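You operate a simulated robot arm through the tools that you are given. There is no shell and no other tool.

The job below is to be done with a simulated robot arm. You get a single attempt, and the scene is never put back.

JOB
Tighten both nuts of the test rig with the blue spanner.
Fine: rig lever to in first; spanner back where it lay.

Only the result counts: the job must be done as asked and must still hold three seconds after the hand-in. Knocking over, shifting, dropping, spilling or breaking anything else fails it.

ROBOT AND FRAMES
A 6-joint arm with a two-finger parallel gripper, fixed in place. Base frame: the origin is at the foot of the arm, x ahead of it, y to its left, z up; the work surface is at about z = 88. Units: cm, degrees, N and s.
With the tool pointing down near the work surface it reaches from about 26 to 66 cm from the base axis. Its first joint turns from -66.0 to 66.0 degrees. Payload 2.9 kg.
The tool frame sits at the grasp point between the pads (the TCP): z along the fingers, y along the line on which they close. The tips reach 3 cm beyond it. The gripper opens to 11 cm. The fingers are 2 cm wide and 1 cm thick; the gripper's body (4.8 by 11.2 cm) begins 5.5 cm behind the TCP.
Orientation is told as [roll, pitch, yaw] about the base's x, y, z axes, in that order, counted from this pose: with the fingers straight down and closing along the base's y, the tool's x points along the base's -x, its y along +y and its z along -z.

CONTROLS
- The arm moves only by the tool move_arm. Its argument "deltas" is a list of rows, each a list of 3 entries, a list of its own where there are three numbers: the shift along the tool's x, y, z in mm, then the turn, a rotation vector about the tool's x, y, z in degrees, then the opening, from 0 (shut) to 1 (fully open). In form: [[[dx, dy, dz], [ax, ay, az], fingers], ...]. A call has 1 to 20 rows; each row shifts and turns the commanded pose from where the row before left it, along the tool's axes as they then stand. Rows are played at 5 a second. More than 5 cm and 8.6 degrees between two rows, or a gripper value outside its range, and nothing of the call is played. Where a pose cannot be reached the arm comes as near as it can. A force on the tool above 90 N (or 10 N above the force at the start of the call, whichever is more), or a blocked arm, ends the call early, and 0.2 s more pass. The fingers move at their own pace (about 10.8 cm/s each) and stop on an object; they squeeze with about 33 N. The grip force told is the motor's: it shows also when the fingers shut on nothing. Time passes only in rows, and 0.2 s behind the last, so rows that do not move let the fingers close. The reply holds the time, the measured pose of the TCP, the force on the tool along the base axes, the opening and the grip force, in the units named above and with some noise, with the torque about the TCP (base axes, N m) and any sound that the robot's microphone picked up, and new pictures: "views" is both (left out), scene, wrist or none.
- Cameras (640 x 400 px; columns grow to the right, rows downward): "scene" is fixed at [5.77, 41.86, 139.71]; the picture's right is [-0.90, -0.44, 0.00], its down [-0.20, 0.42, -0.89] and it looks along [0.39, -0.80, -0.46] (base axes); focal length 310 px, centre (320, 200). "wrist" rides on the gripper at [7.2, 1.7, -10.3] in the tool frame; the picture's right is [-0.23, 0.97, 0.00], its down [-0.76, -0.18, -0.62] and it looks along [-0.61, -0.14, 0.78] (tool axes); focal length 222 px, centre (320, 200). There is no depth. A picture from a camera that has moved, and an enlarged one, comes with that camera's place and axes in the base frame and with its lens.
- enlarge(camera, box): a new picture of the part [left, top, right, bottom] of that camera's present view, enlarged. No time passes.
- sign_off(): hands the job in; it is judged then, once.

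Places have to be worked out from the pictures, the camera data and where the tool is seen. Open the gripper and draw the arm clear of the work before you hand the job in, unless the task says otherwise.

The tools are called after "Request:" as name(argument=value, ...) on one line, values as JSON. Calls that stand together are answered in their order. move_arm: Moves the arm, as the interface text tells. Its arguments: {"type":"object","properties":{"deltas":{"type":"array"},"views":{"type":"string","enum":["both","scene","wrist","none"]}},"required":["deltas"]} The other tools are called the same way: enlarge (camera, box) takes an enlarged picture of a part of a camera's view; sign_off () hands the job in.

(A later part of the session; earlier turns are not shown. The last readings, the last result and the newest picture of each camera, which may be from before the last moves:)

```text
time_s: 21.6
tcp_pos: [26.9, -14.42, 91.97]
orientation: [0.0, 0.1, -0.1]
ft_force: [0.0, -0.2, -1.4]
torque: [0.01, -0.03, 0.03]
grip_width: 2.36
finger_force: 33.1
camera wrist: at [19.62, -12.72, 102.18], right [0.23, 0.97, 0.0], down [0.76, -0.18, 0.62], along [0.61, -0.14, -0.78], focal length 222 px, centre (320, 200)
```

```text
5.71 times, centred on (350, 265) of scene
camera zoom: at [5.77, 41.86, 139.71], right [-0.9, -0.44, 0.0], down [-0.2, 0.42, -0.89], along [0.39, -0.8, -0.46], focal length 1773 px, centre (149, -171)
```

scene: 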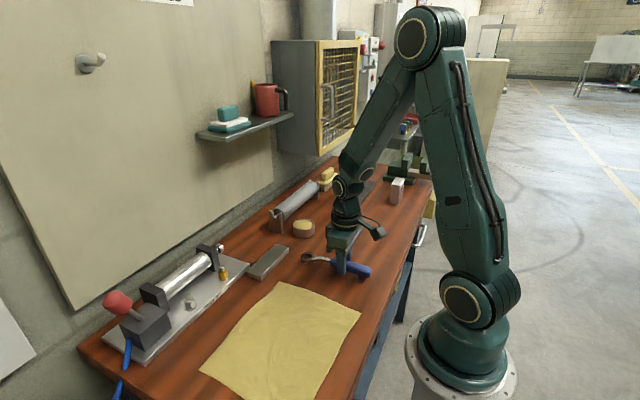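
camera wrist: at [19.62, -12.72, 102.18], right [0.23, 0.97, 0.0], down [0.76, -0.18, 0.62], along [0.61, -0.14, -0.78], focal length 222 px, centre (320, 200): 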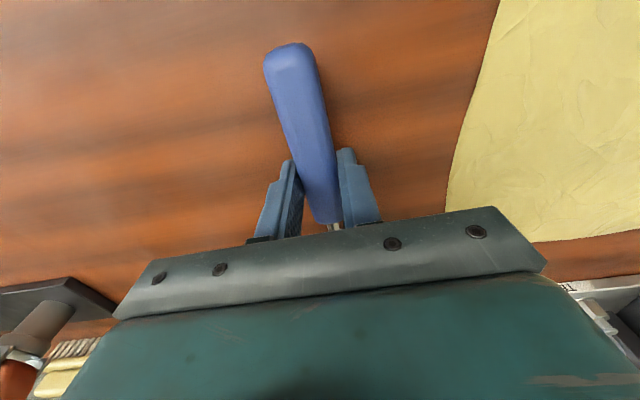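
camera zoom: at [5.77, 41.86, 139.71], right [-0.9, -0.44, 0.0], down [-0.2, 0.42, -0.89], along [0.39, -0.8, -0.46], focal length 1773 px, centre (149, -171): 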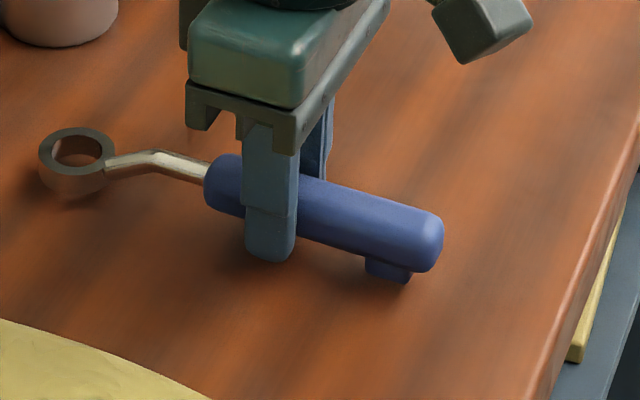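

This time it lifts: ring and foot are both off the bench and 1.4 N hangs on the tool. I lift on gently and check the hold before travelling.

Request:
move_arm(deltas=[[[0, 0, -3], [0, 0, 0], 0], [[0, 0, -5], [0, 0, 0], 0], [[0, 0, -7], [0, 0, 0], 0], [[0, 0, -8], [0, 0, 0], 0], [[0, 0, -10], [0, 0, 0], 0], [[0, 0, -10], [0, 0, 0], 0], [[0, 0, -10], [0, 0, 0], 0], [[0, 0, -10], [0, 0, 0], 0], [[0, 0, -8], [0, 0, 0], 0], [[0, 0, -6], [0, 0, 0], 0], [[0, 0, 0], [0, 0, 0], 0]])

Request:
enlarge(camera="scene", box=[280, 180, 400, 270])

```text
time_s: 24.0
tcp_pos: [26.93, -14.46, 99.63]
orientation: [0.1, 0.0, 0.0]
ft_force: [0.8, -0.8, -0.9]
torque: [0.0, 0.0, -0.01]
grip_width: 2.36
finger_force: 32.7
camera wrist: at [19.56, -12.71, 109.89], right [0.23, 0.97, 0.0], down [0.76, -0.18, 0.62], along [0.61, -0.14, -0.78], focal length 222 px, centre (320, 200)
```

scene: 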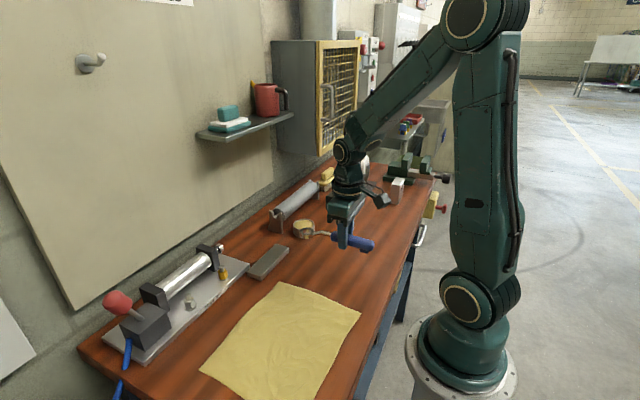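
wrist: 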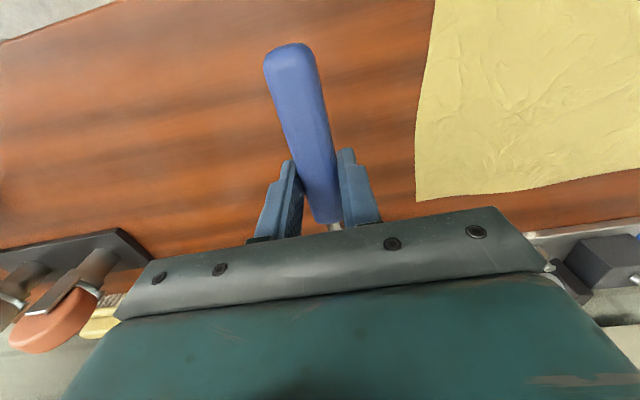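

```text
4.44 times, centred on (340, 225) of scene
camera zoom: at [5.77, 41.86, 139.71], right [-0.9, -0.44, 0.0], down [-0.2, 0.42, -0.89], along [0.39, -0.8, -0.46], focal length 1379 px, centre (231, 89)
```

zoom: 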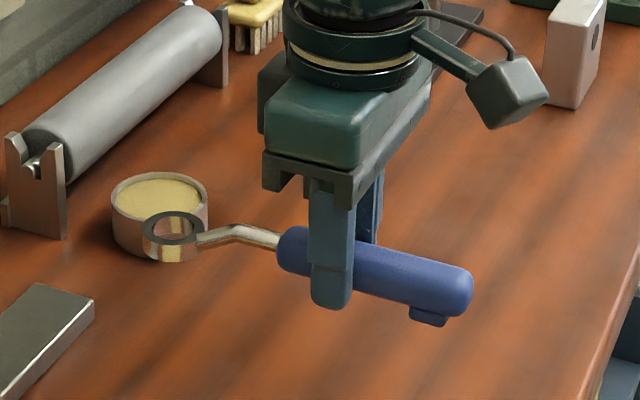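

The spanner is held level. With the grip at x = 26.97, the ring centre is about 9.85 cm ahead of the TCP. I carry it gently to above the gold nut, ring bottom at about z = 96.

Request:
move_arm(deltas=[[[-6, 6, 0], [0, 0, 0], 0], [[-12, 12, 0], [0, 0, 0], 0], [[-18, 19, 0], [0, 0, 0], 0], [[-18, 20, 0], [0, 0, 0], 0], [[-18, 20, 0], [0, 0, 0], 0], [[-18, 20, 0], [0, 0, 0], 0], [[-18, 20, 0], [0, 0, 0], 0], [[-18, 19, 0], [0, 0, 0], 0], [[-12, 12, 0], [0, 0, 0], 0], [[-7, 7, 0], [0, 0, 0], 0], [[0, 0, 0], [0, 0, 0], 0], [[0, 0, 0], [0, 0, 0], 0]])

Request:
enlarge(camera="scene", box=[180, 200, 300, 290])

```text
time_s: 26.6
tcp_pos: [41.39, 0.94, 99.46]
orientation: [0.0, 0.0, 0.1]
ft_force: [-0.2, 0.0, -1.9]
torque: [-0.01, 0.02, 0.0]
grip_width: 2.36
finger_force: 32.8
camera wrist: at [34.08, 2.77, 109.78], right [0.23, 0.97, 0.0], down [0.76, -0.18, 0.62], along [0.61, -0.14, -0.78], focal length 222 px, centre (320, 200)
```

scene: 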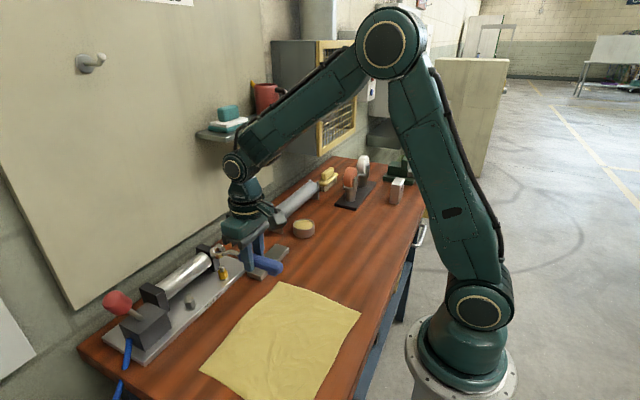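
wrist: 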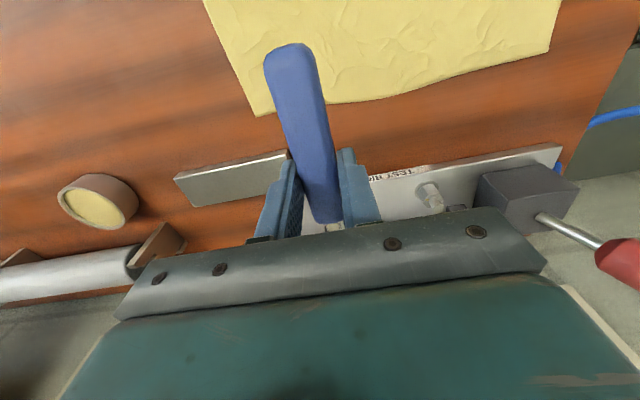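

```text
4.44 times, centred on (240, 245) of scene
camera zoom: at [5.77, 41.86, 139.71], right [-0.9, -0.44, 0.0], down [-0.2, 0.42, -0.89], along [0.39, -0.8, -0.46], focal length 1379 px, centre (676, 0)
```

zoom: 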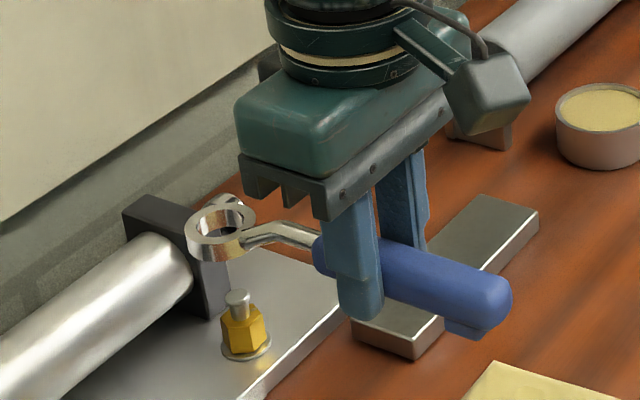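

The ring appears nearly plumb over the gold nut. I enlarge further to check the alignment precisely before lowering.

Request:
enlarge(camera="scene", box=[215, 235, 263, 285])

```text
8.00 times, centred on (239, 260) of scene
camera zoom: at [5.77, 41.86, 139.71], right [-0.9, -0.44, 0.0], down [-0.2, 0.42, -0.89], along [0.39, -0.8, -0.46], focal length 2482 px, centre (968, -280)
```

zoom: 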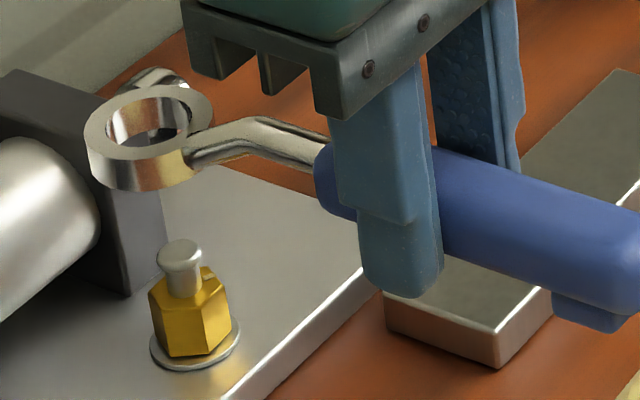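

The ring centre looks about 2–3 mm too far in +x relative to the stud. I correct that and lower until the stud top enters the ring, still above the nut.

Request:
move_arm(deltas=[[[2.5, 0.8, 8], [0, 0, 0], 0], [[0, 0, 10], [0, 0, 0], 0], [[0, 0, 10], [0, 0, 0], 0], [[0, 0, 7], [0, 0, 0], 0], [[0, 0, 4], [0, 0, 0], 0], [[0, 0, 0], [0, 0, 0], 0]], views="scene")

Request:
enlarge(camera="scene", box=[207, 250, 255, 280])

```text
time_s: 28.0
tcp_pos: [41.11, 1.15, 95.56]
orientation: [0.1, 0.0, 0.0]
ft_force: [0.2, -0.3, -1.5]
torque: [-0.02, 0.02, 0.04]
grip_width: 2.35
finger_force: 32.9
```

scene: 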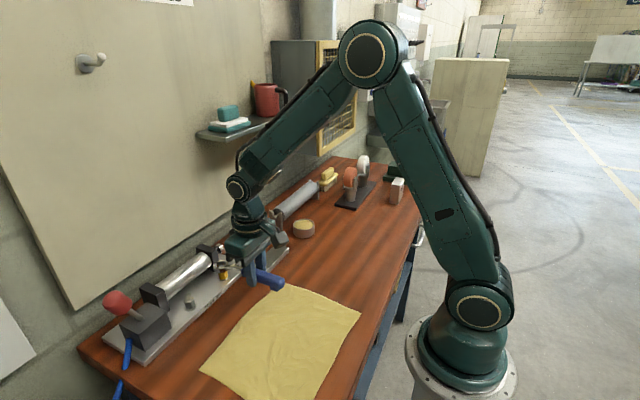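

```text
13.33 times, centred on (231, 265) of scene
camera zoom: at [5.77, 41.86, 139.71], right [-0.9, -0.44, 0.0], down [-0.2, 0.42, -0.89], along [0.39, -0.8, -0.46], focal length 4136 px, centre (1507, -667)
```

zoom: 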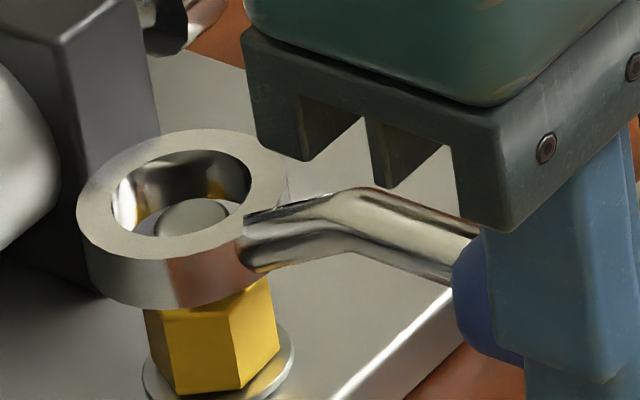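

The stud is inside the ring and centred to about 1 mm. I apply a 1 mm trim and lower slowly over the nut, watching force.

Request:
move_arm(deltas=[[[1.0, 0.5, 4], [0, 0, 0], 0], [[0, 0, 5], [0, 0, 0], 0], [[0, 0, 5], [0, 0, 0], 0], [[0, 0, 5], [0, 0, 0], 0], [[0, 0, 4], [0, 0, 0], 0], [[0, 0, 0], [0, 0, 0], 0]], views="scene")

Request:
enlarge(camera="scene", box=[207, 250, 255, 280])

```text
time_s: 29.4
tcp_pos: [41.05, 1.14, 93.4]
orientation: [0.0, 0.0, 0.0]
ft_force: [-4.6, -4.4, 6.7]
torque: [-0.1, -0.82, -0.46]
grip_width: 2.35
finger_force: 32.4
```

scene: 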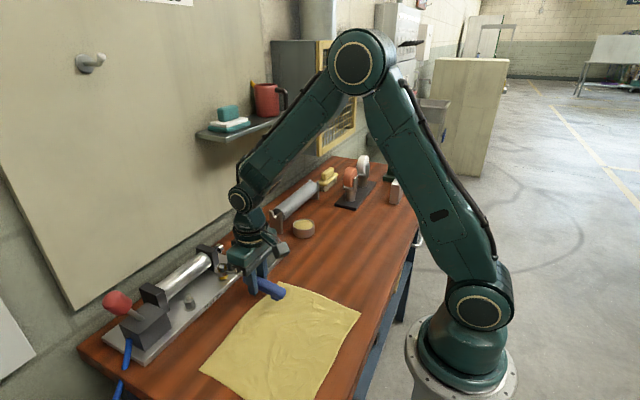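

```text
13.33 times, centred on (231, 265) of scene
camera zoom: at [5.74, 41.85, 139.71], right [-0.9, -0.44, 0.0], down [-0.2, 0.42, -0.89], along [0.39, -0.8, -0.46], focal length 4136 px, centre (1507, -667)
```

zoom: 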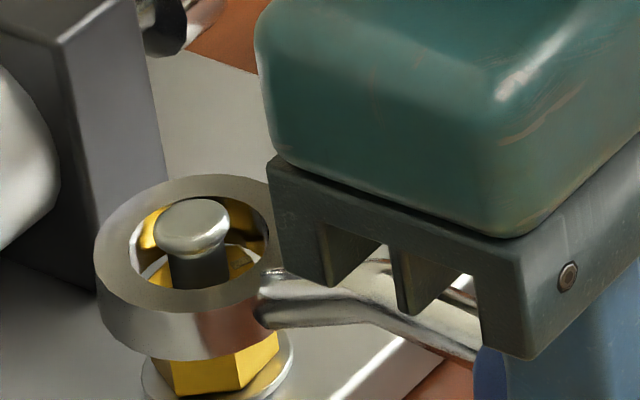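

The ring is resting on the nut top, with 8 N up at the ring and no drop over the nut, so its hex must be matched. I look closely at the ring bore and the nut.

Request:
enlarge(camera="scene", box=[212, 260, 230, 282])

Request:
enlarge(camera="scene", box=[210, 235, 290, 305])

```text
16.00 times, centred on (221, 271) of scene
camera zoom: at [5.74, 41.85, 139.71], right [-0.9, -0.44, 0.0], down [-0.2, 0.42, -0.89], along [0.39, -0.8, -0.46], focal length 4963 px, centre (1904, -936)
```

zoom: 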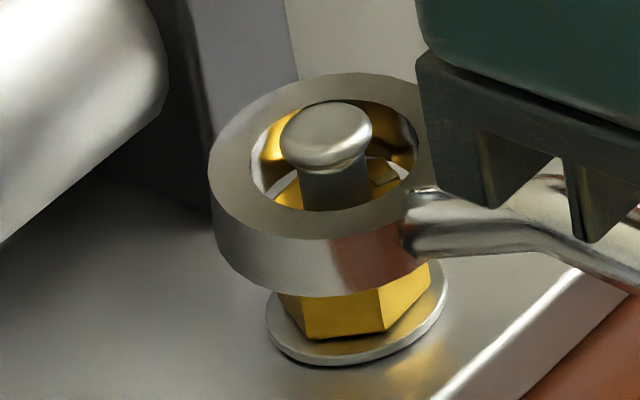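

```text
5.71 times, centred on (250, 270) of scene
camera zoom: at [5.74, 41.85, 139.71], right [-0.9, -0.44, 0.0], down [-0.2, 0.42, -0.89], along [0.39, -0.8, -0.46], focal length 1773 px, centre (720, -200)
```

zoom: 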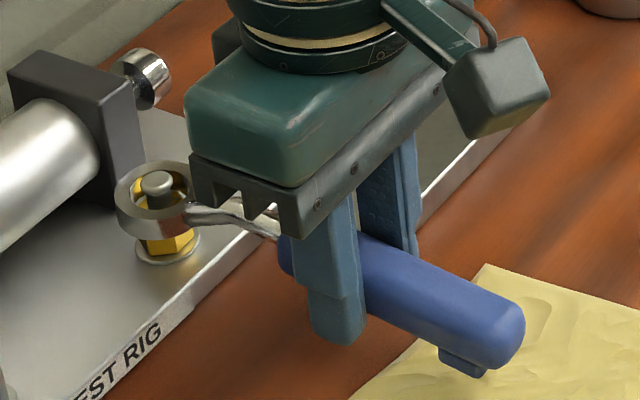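

The spanner has tipped in the grip, with the ring pushed up about 1 cm relative to level. I raise 2 cm to free it and look at the tilt and the bore shape.

Request:
move_arm(deltas=[[[0, 0, -6], [0, 0, 0], 0], [[0, 0, -8], [0, 0, 0], 0], [[0, 0, -8], [0, 0, 0], 0], [[0, 0, 0], [0, 0, 0], 0]], views="scene")

Request:
enlarge(camera="scene", box=[212, 250, 236, 280])

Request:
enlarge(camera="scene", box=[210, 235, 290, 305])

```text
time_s: 30.4
tcp_pos: [41.08, 1.13, 95.56]
orientation: [0.0, 0.1, 0.0]
ft_force: [0.6, 0.3, -1.0]
torque: [-0.03, 0.01, 0.0]
grip_width: 2.36
finger_force: 33.2
```

scene: 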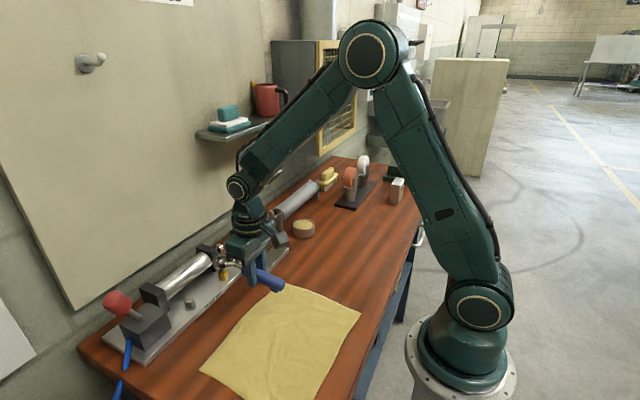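

```text
13.33 times, centred on (224, 265) of scene
camera zoom: at [5.77, 41.86, 139.71], right [-0.9, -0.44, 0.0], down [-0.2, 0.42, -0.89], along [0.39, -0.8, -0.46], focal length 4136 px, centre (1600, -667)
```

zoom: 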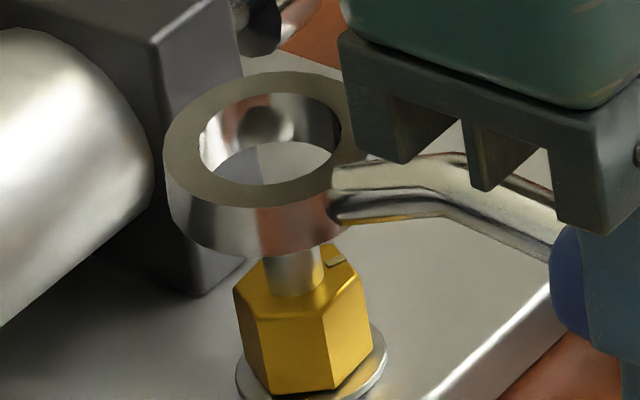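

```text
5.71 times, centred on (250, 270) of scene
camera zoom: at [5.77, 41.86, 139.71], right [-0.9, -0.44, 0.0], down [-0.2, 0.42, -0.89], along [0.39, -0.8, -0.46], focal length 1773 px, centre (720, -200)
```

zoom: 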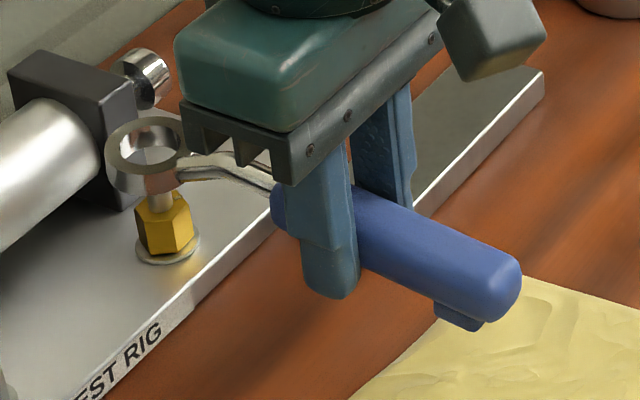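

The tilt stayed (about 7.5°). I pitch the gripper by +7.5° about its closing axis to level the ring, shifting slightly in +x to keep it over the stud.

Request:
move_arm(deltas=[[[-1, 0, -2], [0, 2.5, 0], 0], [[-1, 0, 0], [0, 2.5, 0], 0], [[0, 0, 0], [0, 2.5, 0], 0], [[0, 0, 0], [0, 0, 0], 0]], views="scene")

Request:
enlarge(camera="scene", box=[212, 250, 236, 280])

Request:
enlarge(camera="scene", box=[210, 235, 290, 305])

```text
time_s: 31.4
tcp_pos: [41.19, 1.14, 95.8]
orientation: [-0.1, 7.5, 0.0]
ft_force: [0.7, -1.0, -1.7]
torque: [-0.01, -0.03, 0.04]
grip_width: 2.37
finger_force: 32.8
```

scene: 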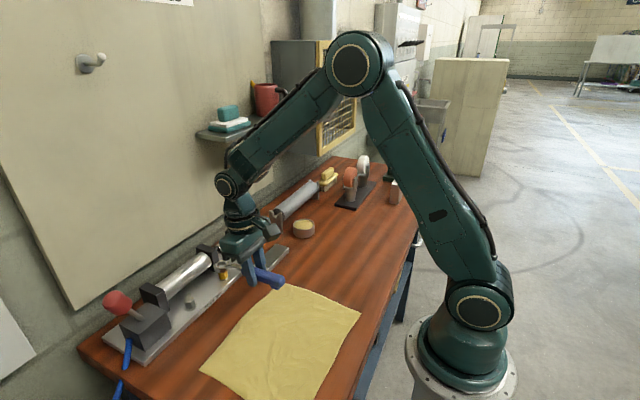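

```text
13.33 times, centred on (224, 265) of scene
camera zoom: at [5.77, 41.86, 139.71], right [-0.9, -0.44, 0.0], down [-0.2, 0.42, -0.89], along [0.39, -0.8, -0.46], focal length 4136 px, centre (1600, -667)
```

zoom: 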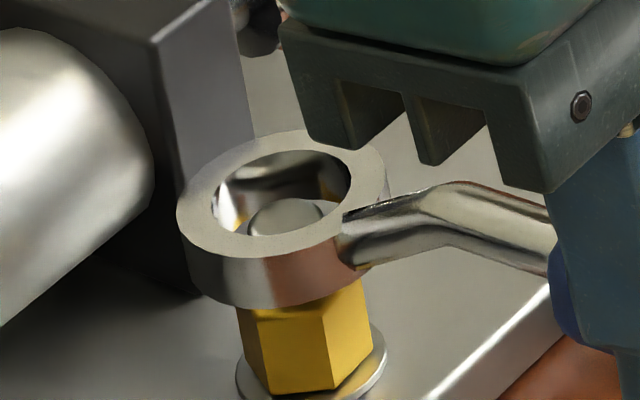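

```text
5.71 times, centred on (250, 270) of scene
camera zoom: at [5.77, 41.86, 139.71], right [-0.9, -0.44, 0.0], down [-0.2, 0.42, -0.89], along [0.39, -0.8, -0.46], focal length 1773 px, centre (720, -200)
```

zoom: 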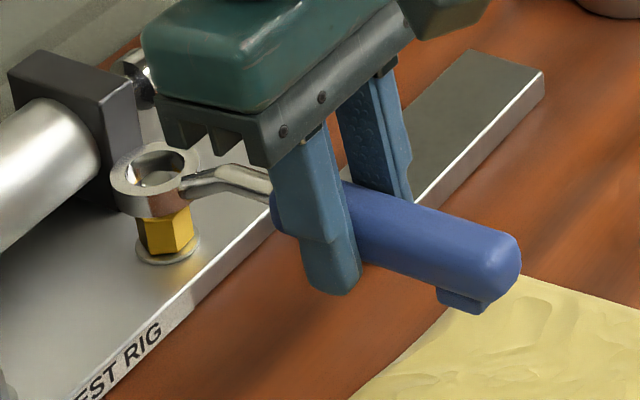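

The ring is level again and in line with the stud sideways. The depth direction is uncertain from one camera, so I find the centre by touch: lower 3 mm round the stud, then move toward +x in small steps watching force.

Request:
move_arm(deltas=[[[-0.4, 0, 3], [0, 0, 0], 0], [[-2, 0, -0.3], [0, 0, 0], 0], [[-1, 0, -0.13], [0, 0, 0], 0], [[0, 0, 0], [0, 0, 0], 0]], views="none")

```text
time_s: 32.4
tcp_pos: [41.52, 1.14, 95.53]
orientation: [0.0, 7.4, 0.0]
ft_force: [-0.1, -0.2, -1.7]
torque: [-0.01, -0.02, 0.01]
grip_width: 2.36
finger_force: 33.0
```

No contact yet. I continue toward +x.

Request:
move_arm(deltas=[[[-1, 0, -0.13], [0, 0, 0], 0], [[-1, 0, -0.13], [0, 0, 0], 0], [[0, 0, 0], [0, 0, 0], 0]], views="none")

```text
time_s: 33.2
tcp_pos: [41.7, 1.04, 95.35]
orientation: [0.1, 7.5, 0.0]
ft_force: [0.0, 0.5, -0.9]
torque: [0.02, -0.01, 0.01]
grip_width: 2.38
finger_force: 32.7
```

Still free. Further +x.

Request:
move_arm(deltas=[[[-1, 0, -0.13], [0, 0, 0], 0], [[-1, 0, -0.13], [0, 0, 0], 0], [[0, 0, 0], [0, 0, 0], 0]], views="scene")

Request:
enlarge(camera="scene", box=[212, 250, 236, 280])

```text
time_s: 34.0
tcp_pos: [41.92, 1.14, 95.44]
orientation: [0.0, 7.5, 0.0]
ft_force: [-0.4, 0.1, -1.1]
torque: [-0.01, -0.02, -0.03]
grip_width: 2.35
finger_force: 32.5
```

scene: 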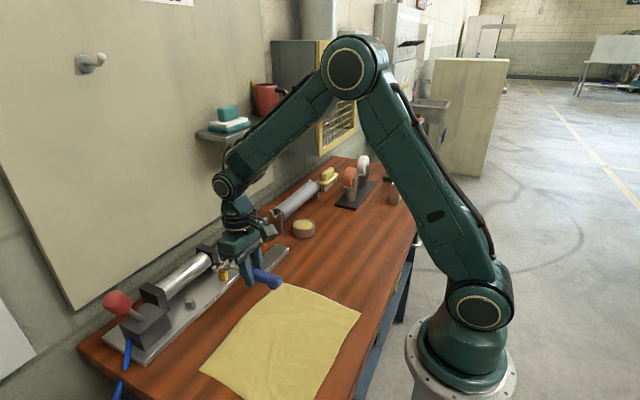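

```text
13.33 times, centred on (224, 265) of scene
camera zoom: at [5.77, 41.86, 139.71], right [-0.9, -0.44, 0.0], down [-0.2, 0.42, -0.89], along [0.39, -0.8, -0.46], focal length 4136 px, centre (1600, -667)
```

zoom: 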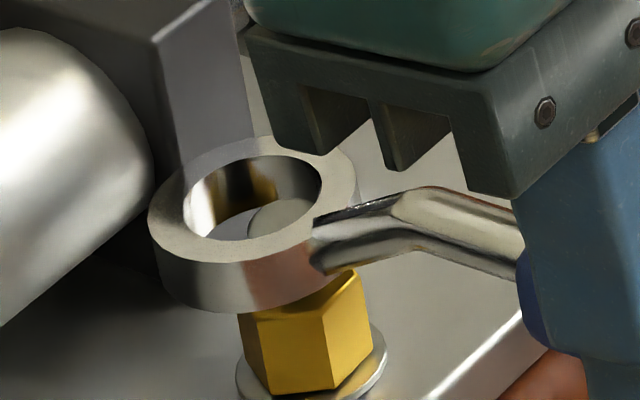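

Still no force after 7 mm. I go on, 1 mm at a time.

Request:
move_arm(deltas=[[[-1, 0, -0.13], [0, 0, 0], 0], [[0, 0, 0], [0, 0, 0], 0]], views="none")

Request:
move_arm(deltas=[[[-1, 0, -0.13], [0, 0, 0], 0], [[0, 0, 0], [0, 0, 0], 0]], views="none")

```text
time_s: 34.6
tcp_pos: [42.09, 1.14, 95.47]
orientation: [0.0, 7.5, 0.0]
ft_force: [0.8, 0.1, -1.9]
torque: [-0.03, 0.0, -0.03]
grip_width: 2.33
finger_force: 33.3
```

```text
time_s: 35.2
tcp_pos: [42.08, 1.11, 95.41]
orientation: [0.0, 7.5, 0.0]
ft_force: [0.0, 0.1, -0.3]
torque: [0.02, 0.0, -0.03]
grip_width: 2.34
finger_force: 33.1
```

Request:
enlarge(camera="scene", box=[212, 250, 236, 280])

```text
13.33 times, centred on (224, 265) of scene
camera zoom: at [5.77, 41.86, 139.71], right [-0.9, -0.44, 0.0], down [-0.2, 0.42, -0.89], along [0.39, -0.8, -0.46], focal length 4136 px, centre (1600, -667)
```

zoom: 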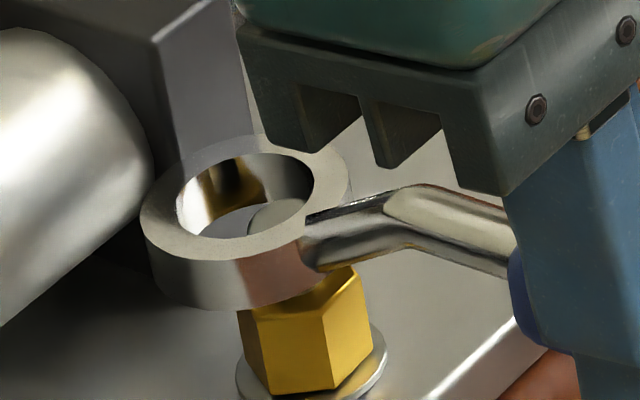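

Still free at +0.9 cm, which fits the ring having been too near the base in depth. I keep stepping in +x until touch.

Request:
move_arm(deltas=[[[-1, 0, -0.13], [0, 0, 0], 0], [[0, 0, 0], [0, 0, 0], 0]], views="none")

Request:
move_arm(deltas=[[[-1, 0, -0.13], [0, 0, 0], 0], [[0, 0, 0], [0, 0, 0], 0]], views="none")

Request:
move_arm(deltas=[[[-1, 0, -0.13], [0, 0, 0], 0], [[0, 0, 0], [0, 0, 0], 0]], views="none")

Request:
enlarge(camera="scene", box=[212, 250, 236, 280])

```text
time_s: 35.8
tcp_pos: [42.25, 1.12, 95.46]
orientation: [0.1, 7.5, 0.0]
ft_force: [-0.4, -0.3, -1.0]
torque: [0.02, -0.01, 0.01]
grip_width: 2.38
finger_force: 33.0
```

```text
time_s: 36.4
tcp_pos: [42.32, 1.07, 95.3]
orientation: [0.1, 7.5, 0.0]
ft_force: [-0.8, 0.8, -1.3]
torque: [0.03, 0.02, -0.03]
grip_width: 2.33
finger_force: 33.4
```

```text
time_s: 37.0
tcp_pos: [42.49, 1.0, 95.39]
orientation: [0.1, 7.4, 0.0]
ft_force: [-0.4, 0.0, -1.8]
torque: [0.0, -0.01, 0.01]
grip_width: 2.39
finger_force: 33.0
```

```text
13.33 times, centred on (224, 265) of scene
camera zoom: at [5.77, 41.86, 139.71], right [-0.9, -0.44, 0.0], down [-0.2, 0.42, -0.89], along [0.39, -0.8, -0.46], focal length 4136 px, centre (1600, -667)
```

zoom: 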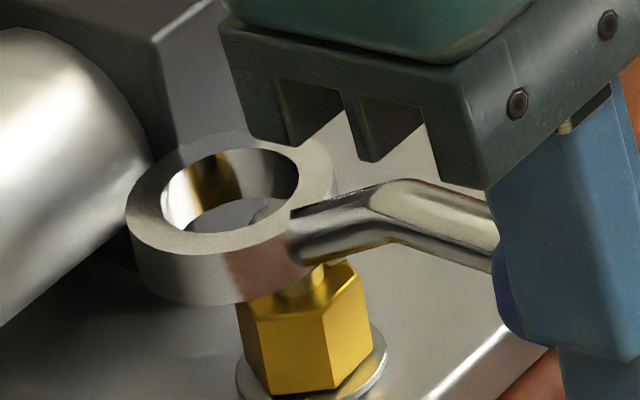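

No collision at all between ring and stud, so touch on the stud won't help. I raise the spanner 5 cm and look closely at both nuts to get their exact centres and hex angles.

Request:
move_arm(deltas=[[[2, 0, -20], [0, 0, 0], 0], [[5, 0, -25], [0, 0, 0], 0], [[5, 0, -15], [0, 0, 0], 0], [[0, 0, 0], [0, 0, 0], 0]], views="scene")

Request:
enlarge(camera="scene", box=[212, 262, 236, 286])

Request:
enlarge(camera="scene", box=[178, 288, 202, 312])

Request:
enlarge(camera="scene", box=[200, 210, 290, 300])

```text
time_s: 38.0
tcp_pos: [42.08, 1.02, 101.52]
orientation: [0.1, 7.4, 0.0]
ft_force: [-0.2, -0.4, -1.7]
torque: [0.03, 0.0, 0.0]
grip_width: 2.35
finger_force: 33.2
```

scene: 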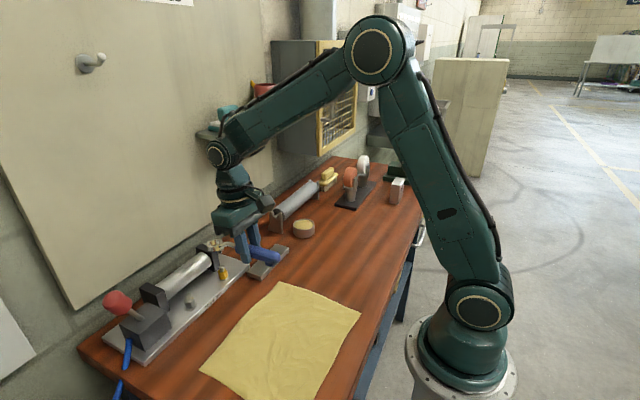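

```text
16.00 times, centred on (224, 274) of scene
camera zoom: at [5.77, 41.86, 139.71], right [-0.9, -0.44, 0.0], down [-0.2, 0.42, -0.89], along [0.39, -0.8, -0.46], focal length 4963 px, centre (1856, -984)
```

zoom: 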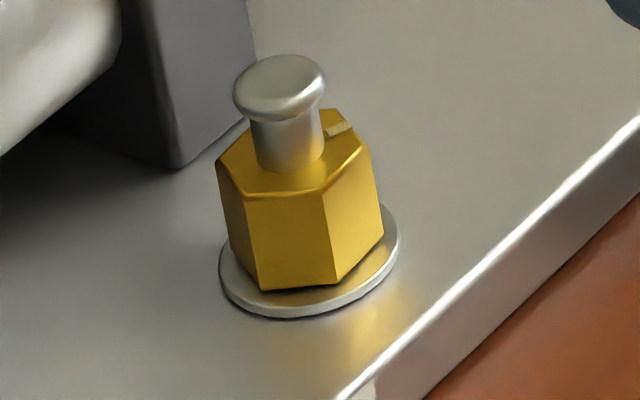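

```text
16.00 times, centred on (190, 300) of scene
camera zoom: at [5.77, 41.86, 139.71], right [-0.9, -0.44, 0.0], down [-0.2, 0.42, -0.89], along [0.39, -0.8, -0.46], focal length 4963 px, centre (2400, -1400)
```

zoom: 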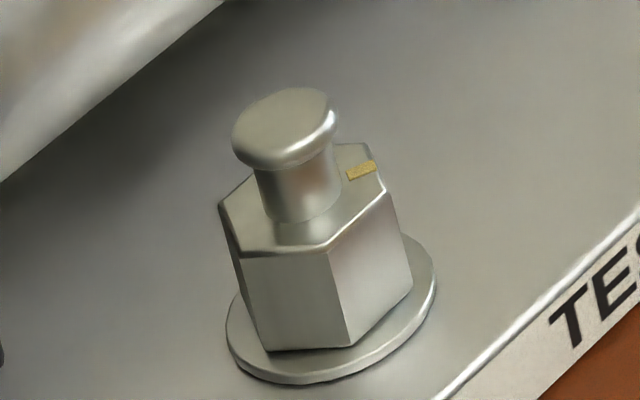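

```text
4.44 times, centred on (245, 255) of scene
camera zoom: at [5.77, 41.86, 139.71], right [-0.9, -0.44, 0.0], down [-0.2, 0.42, -0.89], along [0.39, -0.8, -0.46], focal length 1379 px, centre (653, -44)
```

zoom: 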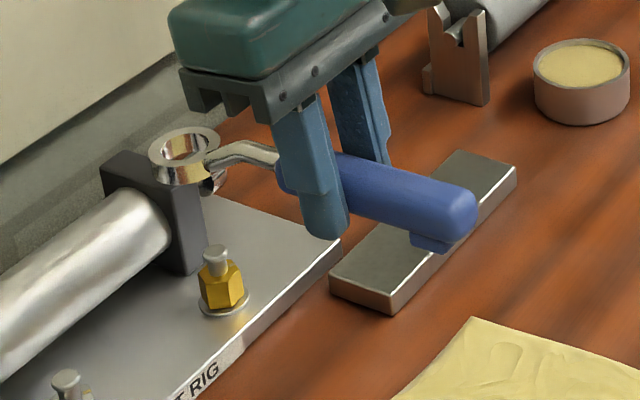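

Both nuts sit loose (gold nut top near z = 91.55, hex edges turned about 33° mod 60). I return above the gold nut with a small depth correction (+1.5 mm x, -1.3 mm y) and the ring just above the nut top.

Request:
move_arm(deltas=[[[-0.4, -0.3, 14], [0, 0, 0], 0], [[-0.6, -0.5, 18], [0, 0, 0], 0], [[-0.6, -0.5, 18], [0, 0, 0], 0], [[-0.4, 0, 10], [0, 0, 0], 0], [[0, 0, 4.3], [0, 0, 0], 0], [[0, 0, 0], [0, 0, 0], 0]], views="none")

Request:
enlarge(camera="scene", box=[212, 250, 236, 280])

```text
time_s: 39.4
tcp_pos: [41.42, 1.0, 95.01]
orientation: [0.0, 7.6, 0.0]
ft_force: [-0.9, -0.5, -1.1]
torque: [-0.02, 0.01, -0.03]
grip_width: 2.37
finger_force: 32.7
```

```text
13.33 times, centred on (224, 265) of scene
camera zoom: at [5.77, 41.86, 139.71], right [-0.9, -0.44, 0.0], down [-0.2, 0.42, -0.89], along [0.39, -0.8, -0.46], focal length 4136 px, centre (1600, -667)
```

zoom: 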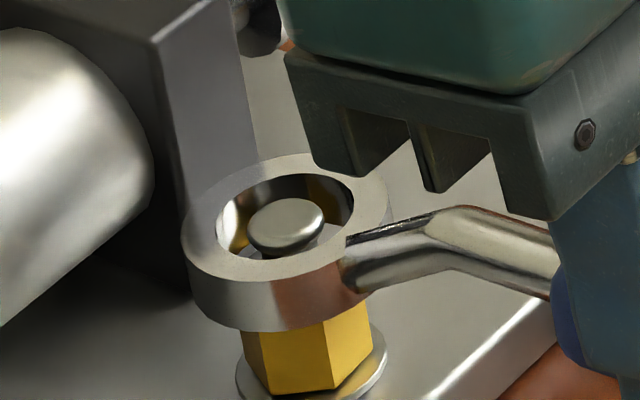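

The ring is centred round the stud head. I lower in 1 mm steps to feel for the nut top.

Request:
move_arm(deltas=[[[-0.2, 0, 1.5], [0, 0, 0], 0], [[-0.2, 0, 1.5], [0, 0, 0], 0], [[0, 0, 0], [0, 0, 0], 0]], views="none")

Request:
move_arm(deltas=[[[-0.2, 0, 1.5], [0, 0, 0], 0], [[0, 0, 0], [0, 0, 0], 0]], views="none")

```text
time_s: 40.2
tcp_pos: [41.48, 1.04, 94.81]
orientation: [-0.1, 7.5, 0.0]
ft_force: [-0.3, -0.9, -1.3]
torque: [0.03, -0.03, 0.01]
grip_width: 2.35
finger_force: 33.4
```

```text
time_s: 40.8
tcp_pos: [41.37, 0.92, 94.69]
orientation: [0.1, 7.5, -0.1]
ft_force: [-1.7, 0.3, 4.9]
torque: [0.0, -0.42, -0.02]
grip_width: 2.37
finger_force: 33.3
```

Contact: 6 N up, acting on the near (-x) side of the ring. I look before shifting.

Request:
enlarge(camera="scene", box=[212, 255, 236, 285])

```text
13.33 times, centred on (224, 270) of scene
camera zoom: at [5.75, 41.86, 139.71], right [-0.9, -0.44, 0.0], down [-0.2, 0.42, -0.89], along [0.39, -0.8, -0.46], focal length 4136 px, centre (1600, -733)
```

zoom: 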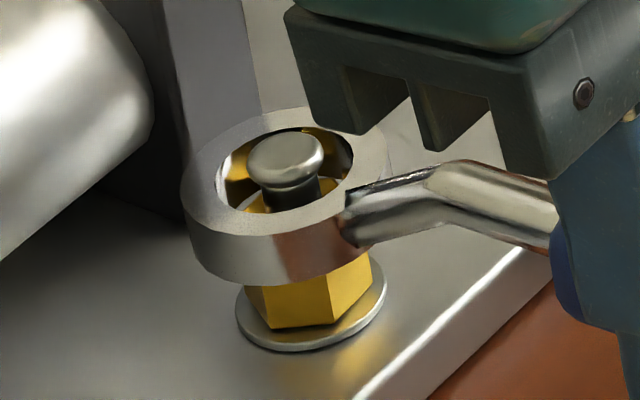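

The picture suggests the ring sits about 1.5 mm too far +y. Keeping light contact, I shift -y in small steps and watch whether the force drops.

Request:
move_arm(deltas=[[[0, -0.8, 0], [0, 0, 0], 0], [[0, 0, 0], [0, 0, 0], 0]], views="none")

Request:
move_arm(deltas=[[[0, -0.8, 0], [0, 0, 0], 0], [[0, 0, 0], [0, 0, 0], 0]], views="none")

Request:
move_arm(deltas=[[[-0.8, 0, 0], [0, 0, 0], 0], [[0, 0, 0], [0, 0, 0], 0]], views="none")

```text
time_s: 41.4
tcp_pos: [41.42, 0.91, 94.63]
orientation: [0.0, 7.4, 0.1]
ft_force: [0.1, 3.7, 3.7]
torque: [0.15, -0.46, 0.31]
grip_width: 2.34
finger_force: 32.6
```

```text
time_s: 42.0
tcp_pos: [41.51, 0.98, 94.64]
orientation: [0.1, 7.5, 0.2]
ft_force: [0.8, 5.4, 3.1]
torque: [0.22, -0.48, 0.62]
grip_width: 2.36
finger_force: 32.3
```

```text
time_s: 42.6
tcp_pos: [41.35, 0.85, 94.61]
orientation: [0.0, 7.4, -0.1]
ft_force: [-5.5, 6.1, 6.9]
torque: [0.28, -0.66, 0.54]
grip_width: 2.35
finger_force: 33.2
```

Side forces rose like friction or a caught wall, but the ring didn't drop. I lift 3 mm to free it, settle, and come down again at this image-based centre.

Request:
move_arm(deltas=[[[0.4, 0, -3], [0, 0, 0], 0], [[0, 0, 0], [0, 0, 0], 0]], views="none")

Request:
enlarge(camera="scene", box=[212, 255, 236, 285])

Request:
move_arm(deltas=[[[-0.2, 0, 1.5], [0, 0, 0], 0], [[-0.2, 0, 1.5], [0, 0, 0], 0], [[0, 0, 0], [0, 0, 0], 0]], views="none")

```text
time_s: 43.2
tcp_pos: [41.49, 0.78, 95.07]
orientation: [-0.1, 7.4, -0.2]
ft_force: [0.7, 0.0, -0.8]
torque: [0.0, -0.02, -0.01]
grip_width: 2.37
finger_force: 33.4
```

```text
13.33 times, centred on (224, 270) of scene
camera zoom: at [5.77, 41.86, 139.71], right [-0.9, -0.44, 0.0], down [-0.2, 0.42, -0.89], along [0.39, -0.8, -0.46], focal length 4136 px, centre (1600, -733)
```

zoom: 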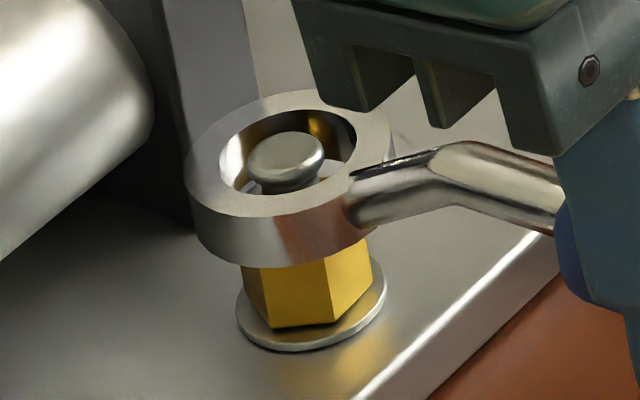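

```text
time_s: 44.0
tcp_pos: [41.51, 0.85, 94.7]
orientation: [-0.1, 7.4, 0.1]
ft_force: [-5.6, 1.9, 8.8]
torque: [0.12, -0.74, 0.16]
grip_width: 2.36
finger_force: 33.0
```

The nut pushes the ring toward -x, +y here, and hardly sideways at my first contact point. So I go back near that point, touch lightly, and then sweep clockwise about the nut so that the hexes can find each other.

Request:
move_arm(deltas=[[[0.4, 0, -3], [0, 0, 0], 0], [[1.1, 1.9, 0.14], [0, 0, 0], 0], [[-0.4, 0, 2.8], [0, 0, 0], 0], [[0, 0, 0], [0, 0, 0], 0]], views="none")

Request:
move_arm(deltas=[[[-0.24, 6.93, 0], [-0.52, 0, 3.97], 0], [[0, 0, 0], [0, 0, 0], 0]], views="none")

```text
time_s: 45.0
tcp_pos: [41.46, 1.06, 94.69]
orientation: [-0.1, 7.4, 0.0]
ft_force: [-0.6, 0.5, -0.4]
torque: [-0.03, -0.12, -0.01]
grip_width: 2.36
finger_force: 32.9
```

```text
time_s: 45.6
tcp_pos: [41.47, 1.61, 94.75]
orientation: [0.1, 7.5, -4.0]
ft_force: [-0.3, 0.2, -1.6]
torque: [0.02, -0.03, -0.01]
grip_width: 2.36
finger_force: 32.5
```

No force now. I lower in 1 mm steps from here.

Request:
move_arm(deltas=[[[-0.13, 0, 1], [0, 0, 0], 0], [[0, 0, 0], [0, 0, 0], 0]], views="none")

Request:
move_arm(deltas=[[[-0.13, 0, 1], [0, 0, 0], 0], [[0, 0, 0], [0, 0, 0], 0]], views="none")

Request:
enlarge(camera="scene", box=[212, 255, 236, 285])

```text
time_s: 46.2
tcp_pos: [41.46, 1.69, 94.62]
orientation: [0.1, 7.4, -4.0]
ft_force: [-4.0, -0.6, 6.8]
torque: [-0.09, -0.59, -0.07]
grip_width: 2.37
finger_force: 33.0
```

```text
time_s: 46.8
tcp_pos: [41.45, 1.76, 94.59]
orientation: [0.0, 7.4, -4.0]
ft_force: [-5.5, 1.2, 10.0]
torque: [-0.08, -0.88, -0.03]
grip_width: 2.36
finger_force: 32.6
```

```text
13.33 times, centred on (224, 270) of scene
camera zoom: at [5.74, 41.86, 139.71], right [-0.9, -0.44, 0.0], down [-0.2, 0.42, -0.89], along [0.39, -0.8, -0.46], focal length 4136 px, centre (1600, -733)
```

zoom: 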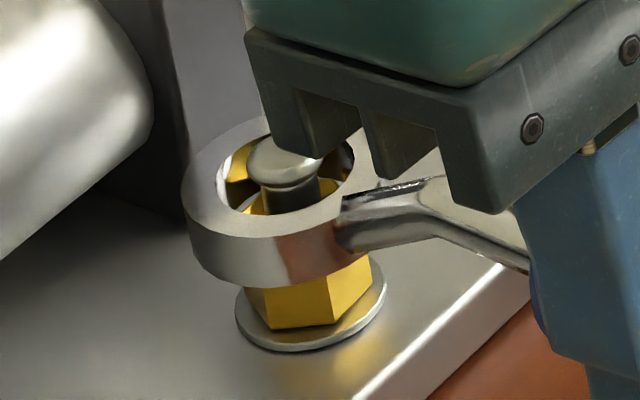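

Still blocked at this angle. I ease up 1 mm and carry on sweeping clockwise in light contact, reading the force after each 4°.

Request:
move_arm(deltas=[[[0.13, 0, -1], [0, 0, 0], 0], [[-0.06, 3.47, 0], [-0.26, 0, 1.98], 0], [[-0.06, 3.47, 0], [-0.26, 0, 1.98], 0], [[0, 0, 0], [0, 0, 0], 0]], views="none")

Request:
move_arm(deltas=[[[-0.06, 3.47, 0], [-0.26, 0, 1.98], 0], [[-0.06, 3.47, 0], [-0.26, 0, 1.98], 0], [[0, 0, 0], [0, 0, 0], 0]], views="none")

Request:
move_arm(deltas=[[[-0.06, 3.47, 0], [-0.26, 0, 1.98], 0], [[-0.06, 3.47, 0], [-0.26, 0, 1.98], 0], [[0, 0, 0], [0, 0, 0], 0]], views="none")

Request:
enlarge(camera="scene", box=[212, 255, 236, 285])

```text
time_s: 47.8
tcp_pos: [41.31, 2.53, 94.57]
orientation: [0.1, 7.6, -8.0]
ft_force: [-1.1, -0.3, 0.6]
torque: [-0.04, 0.01, -0.09]
grip_width: 2.36
finger_force: 33.2
```

```text
time_s: 48.6
tcp_pos: [41.65, 3.07, 94.55]
orientation: [0.0, 7.5, -12.1]
ft_force: [-0.3, -0.2, -1.7]
torque: [0.01, 0.01, -0.03]
grip_width: 2.36
finger_force: 33.0
```

```text
time_s: 49.4
tcp_pos: [41.86, 3.76, 94.59]
orientation: [0.0, 7.5, -16.0]
ft_force: [-0.5, -1.2, -0.9]
torque: [-0.02, -0.01, 0.0]
grip_width: 2.37
finger_force: 33.3
```

```text
13.33 times, centred on (224, 270) of scene
camera zoom: at [5.77, 41.86, 139.71], right [-0.9, -0.44, 0.0], down [-0.2, 0.42, -0.89], along [0.39, -0.8, -0.46], focal length 4136 px, centre (1600, -733)
```

zoom: 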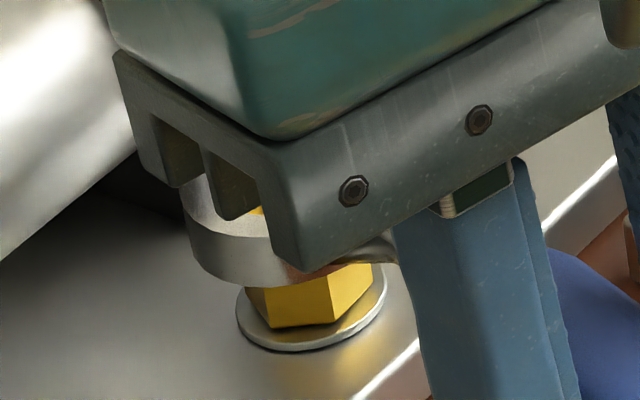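

Force is nil again. I lower 1 mm at a time at this 16° yaw.

Request:
move_arm(deltas=[[[-0.13, 0, 1], [0, 0, 0], 0], [[0, 0, 0], [0, 0, 0], 0]], views="none")

Request:
move_arm(deltas=[[[-0.13, 0, 1], [0, 0, 0], 0], [[0, 0, 0], [0, 0, 0], 0]], views="none")

Request:
move_arm(deltas=[[[-0.13, 0, 1], [0, 0, 0], 0], [[0, 0, 0], [0, 0, 0], 0]], views="none")

```text
time_s: 50.0
tcp_pos: [41.7, 3.69, 94.45]
orientation: [0.0, 7.4, -16.0]
ft_force: [-0.3, 0.9, -1.5]
torque: [-0.03, -0.01, -0.01]
grip_width: 2.37
finger_force: 33.2
```

```text
time_s: 50.6
tcp_pos: [41.83, 3.77, 94.34]
orientation: [0.1, 7.5, -16.0]
ft_force: [-0.4, -0.3, -0.3]
torque: [0.01, 0.01, -0.05]
grip_width: 2.38
finger_force: 32.8
```

```text
time_s: 51.2
tcp_pos: [41.75, 3.71, 94.09]
orientation: [-0.1, 7.6, -16.1]
ft_force: [-0.6, 0.0, -2.0]
torque: [-0.02, -0.06, -0.02]
grip_width: 2.34
finger_force: 32.9
```

It is passing below the earlier contact height with no force, so the ring seems to be going over the nut. I continue down and look.

Request:
move_arm(deltas=[[[-0.13, 0, 1], [0, 0, 0], 0], [[-0.13, 0, 1], [0, 0, 0], 0], [[0, 0, 0], [0, 0, 0], 0]], views="none")

Request:
enlarge(camera="scene", box=[212, 255, 236, 285])

Request:
enlarge(camera="scene", box=[210, 235, 290, 305])

```text
time_s: 52.0
tcp_pos: [41.73, 3.76, 94.03]
orientation: [-0.1, 7.4, -16.1]
ft_force: [-0.1, 1.6, -1.8]
torque: [0.01, 0.01, -0.02]
grip_width: 2.37
finger_force: 32.8
```

```text
13.33 times, centred on (224, 270) of scene
camera zoom: at [5.77, 41.86, 139.71], right [-0.9, -0.44, 0.0], down [-0.2, 0.42, -0.89], along [0.39, -0.8, -0.46], focal length 4136 px, centre (1600, -733)
```

zoom: 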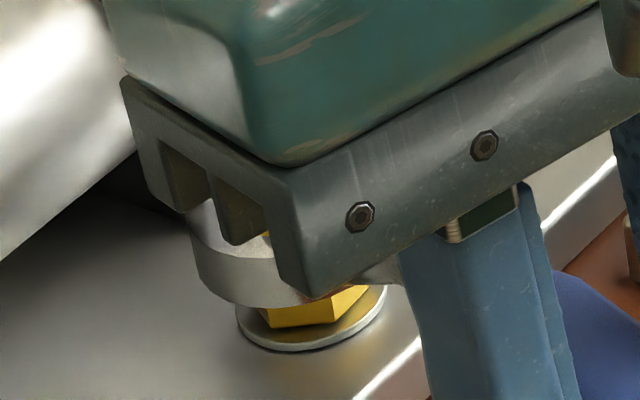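

```text
5.71 times, centred on (250, 270) of scene
camera zoom: at [5.77, 41.86, 139.71], right [-0.9, -0.44, 0.0], down [-0.2, 0.42, -0.89], along [0.39, -0.8, -0.46], focal length 1773 px, centre (720, -200)
```

zoom: 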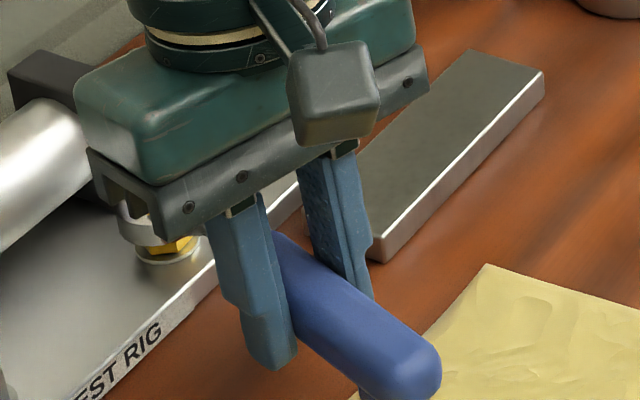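

The ring is now about 5 mm down over the nut. I lower further to seat it.

Request:
move_arm(deltas=[[[-0.26, 0, 2], [0, 0, 0], 0], [[-0.26, 0, 2], [0, 0, 0], 0], [[0, 0, 0], [0, 0, 0], 0]], views="none")

Request:
move_arm(deltas=[[[-0.26, 0, 2], [0, 0, 0], 0], [[-0.26, 0, 2], [0, 0, 0], 0], [[0, 0, 0], [0, 0, 0], 0]], views="none")

Request:
enlarge(camera="scene", box=[212, 255, 236, 285])

```text
time_s: 52.8
tcp_pos: [41.86, 3.71, 93.63]
orientation: [0.0, 7.5, -16.0]
ft_force: [0.7, 0.6, -2.0]
torque: [-0.01, -0.03, -0.01]
grip_width: 2.35
finger_force: 32.8
```

```text
time_s: 53.6
tcp_pos: [41.83, 3.77, 93.26]
orientation: [0.0, 7.6, -16.0]
ft_force: [-1.4, 0.2, -0.4]
torque: [0.0, -0.03, -0.08]
grip_width: 2.34
finger_force: 32.7
```

```text
13.33 times, centred on (224, 270) of scene
camera zoom: at [5.76, 41.86, 139.71], right [-0.9, -0.44, 0.0], down [-0.2, 0.42, -0.89], along [0.39, -0.8, -0.46], focal length 4136 px, centre (1600, -733)
```

zoom: 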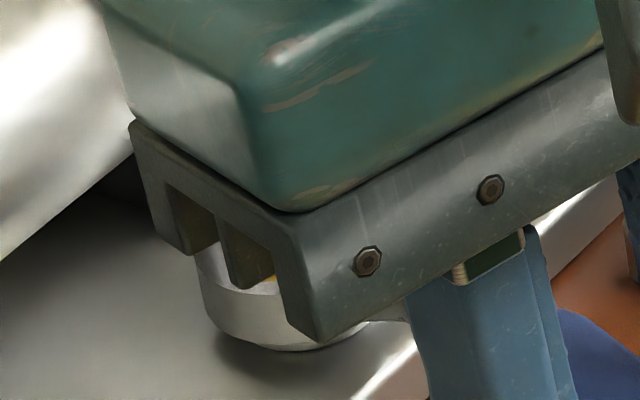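

The ring is seated at washer level with no load. Now I turn clockwise about the nut in 4° steps and watch torque and sounds.

Request:
move_arm(deltas=[[[-0.12, 3.47, 0], [-0.26, 0, 1.98], 0], [[-0.12, 3.47, 0], [-0.26, 0, 1.98], 0], [[-0.12, 3.47, 0], [-0.26, 0, 1.98], 0], [[-0.12, 3.47, 0], [-0.26, 0, 1.98], 0], [[0, 0, 0], [0, 0, 0], 0]], views="none")

Request:
move_arm(deltas=[[[-0.12, 3.47, 0], [-0.26, 0, 1.98], 0], [[-0.12, 3.47, 0], [-0.26, 0, 1.98], 0], [[-0.12, 3.47, 0], [-0.26, 0, 1.98], 0], [[-0.12, 3.47, 0], [-0.26, 0, 1.98], 0], [[0, 0, 0], [0, 0, 0], 0]], views="scene")

```text
time_s: 54.8
tcp_pos: [42.25, 5.14, 93.33]
orientation: [0.0, 7.5, -23.9]
ft_force: [0.1, -0.3, -0.8]
torque: [0.0, 0.01, -0.02]
grip_width: 2.35
finger_force: 33.0
```

```text
time_s: 56.0
tcp_pos: [42.92, 6.22, 93.23]
orientation: [0.0, 7.5, -32.0]
ft_force: [0.0, -1.0, -2.3]
torque: [-0.03, 0.02, -0.11]
grip_width: 2.38
finger_force: 32.8
```

scene: 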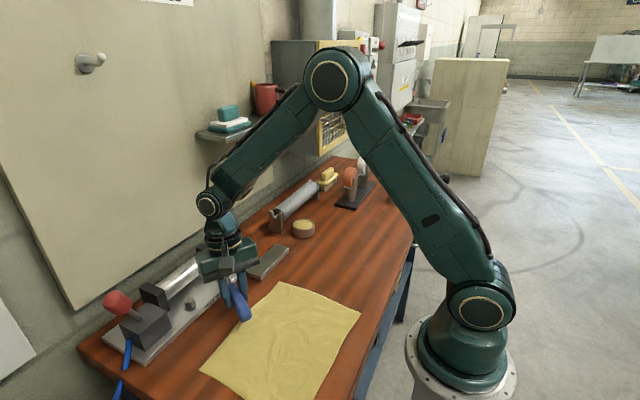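

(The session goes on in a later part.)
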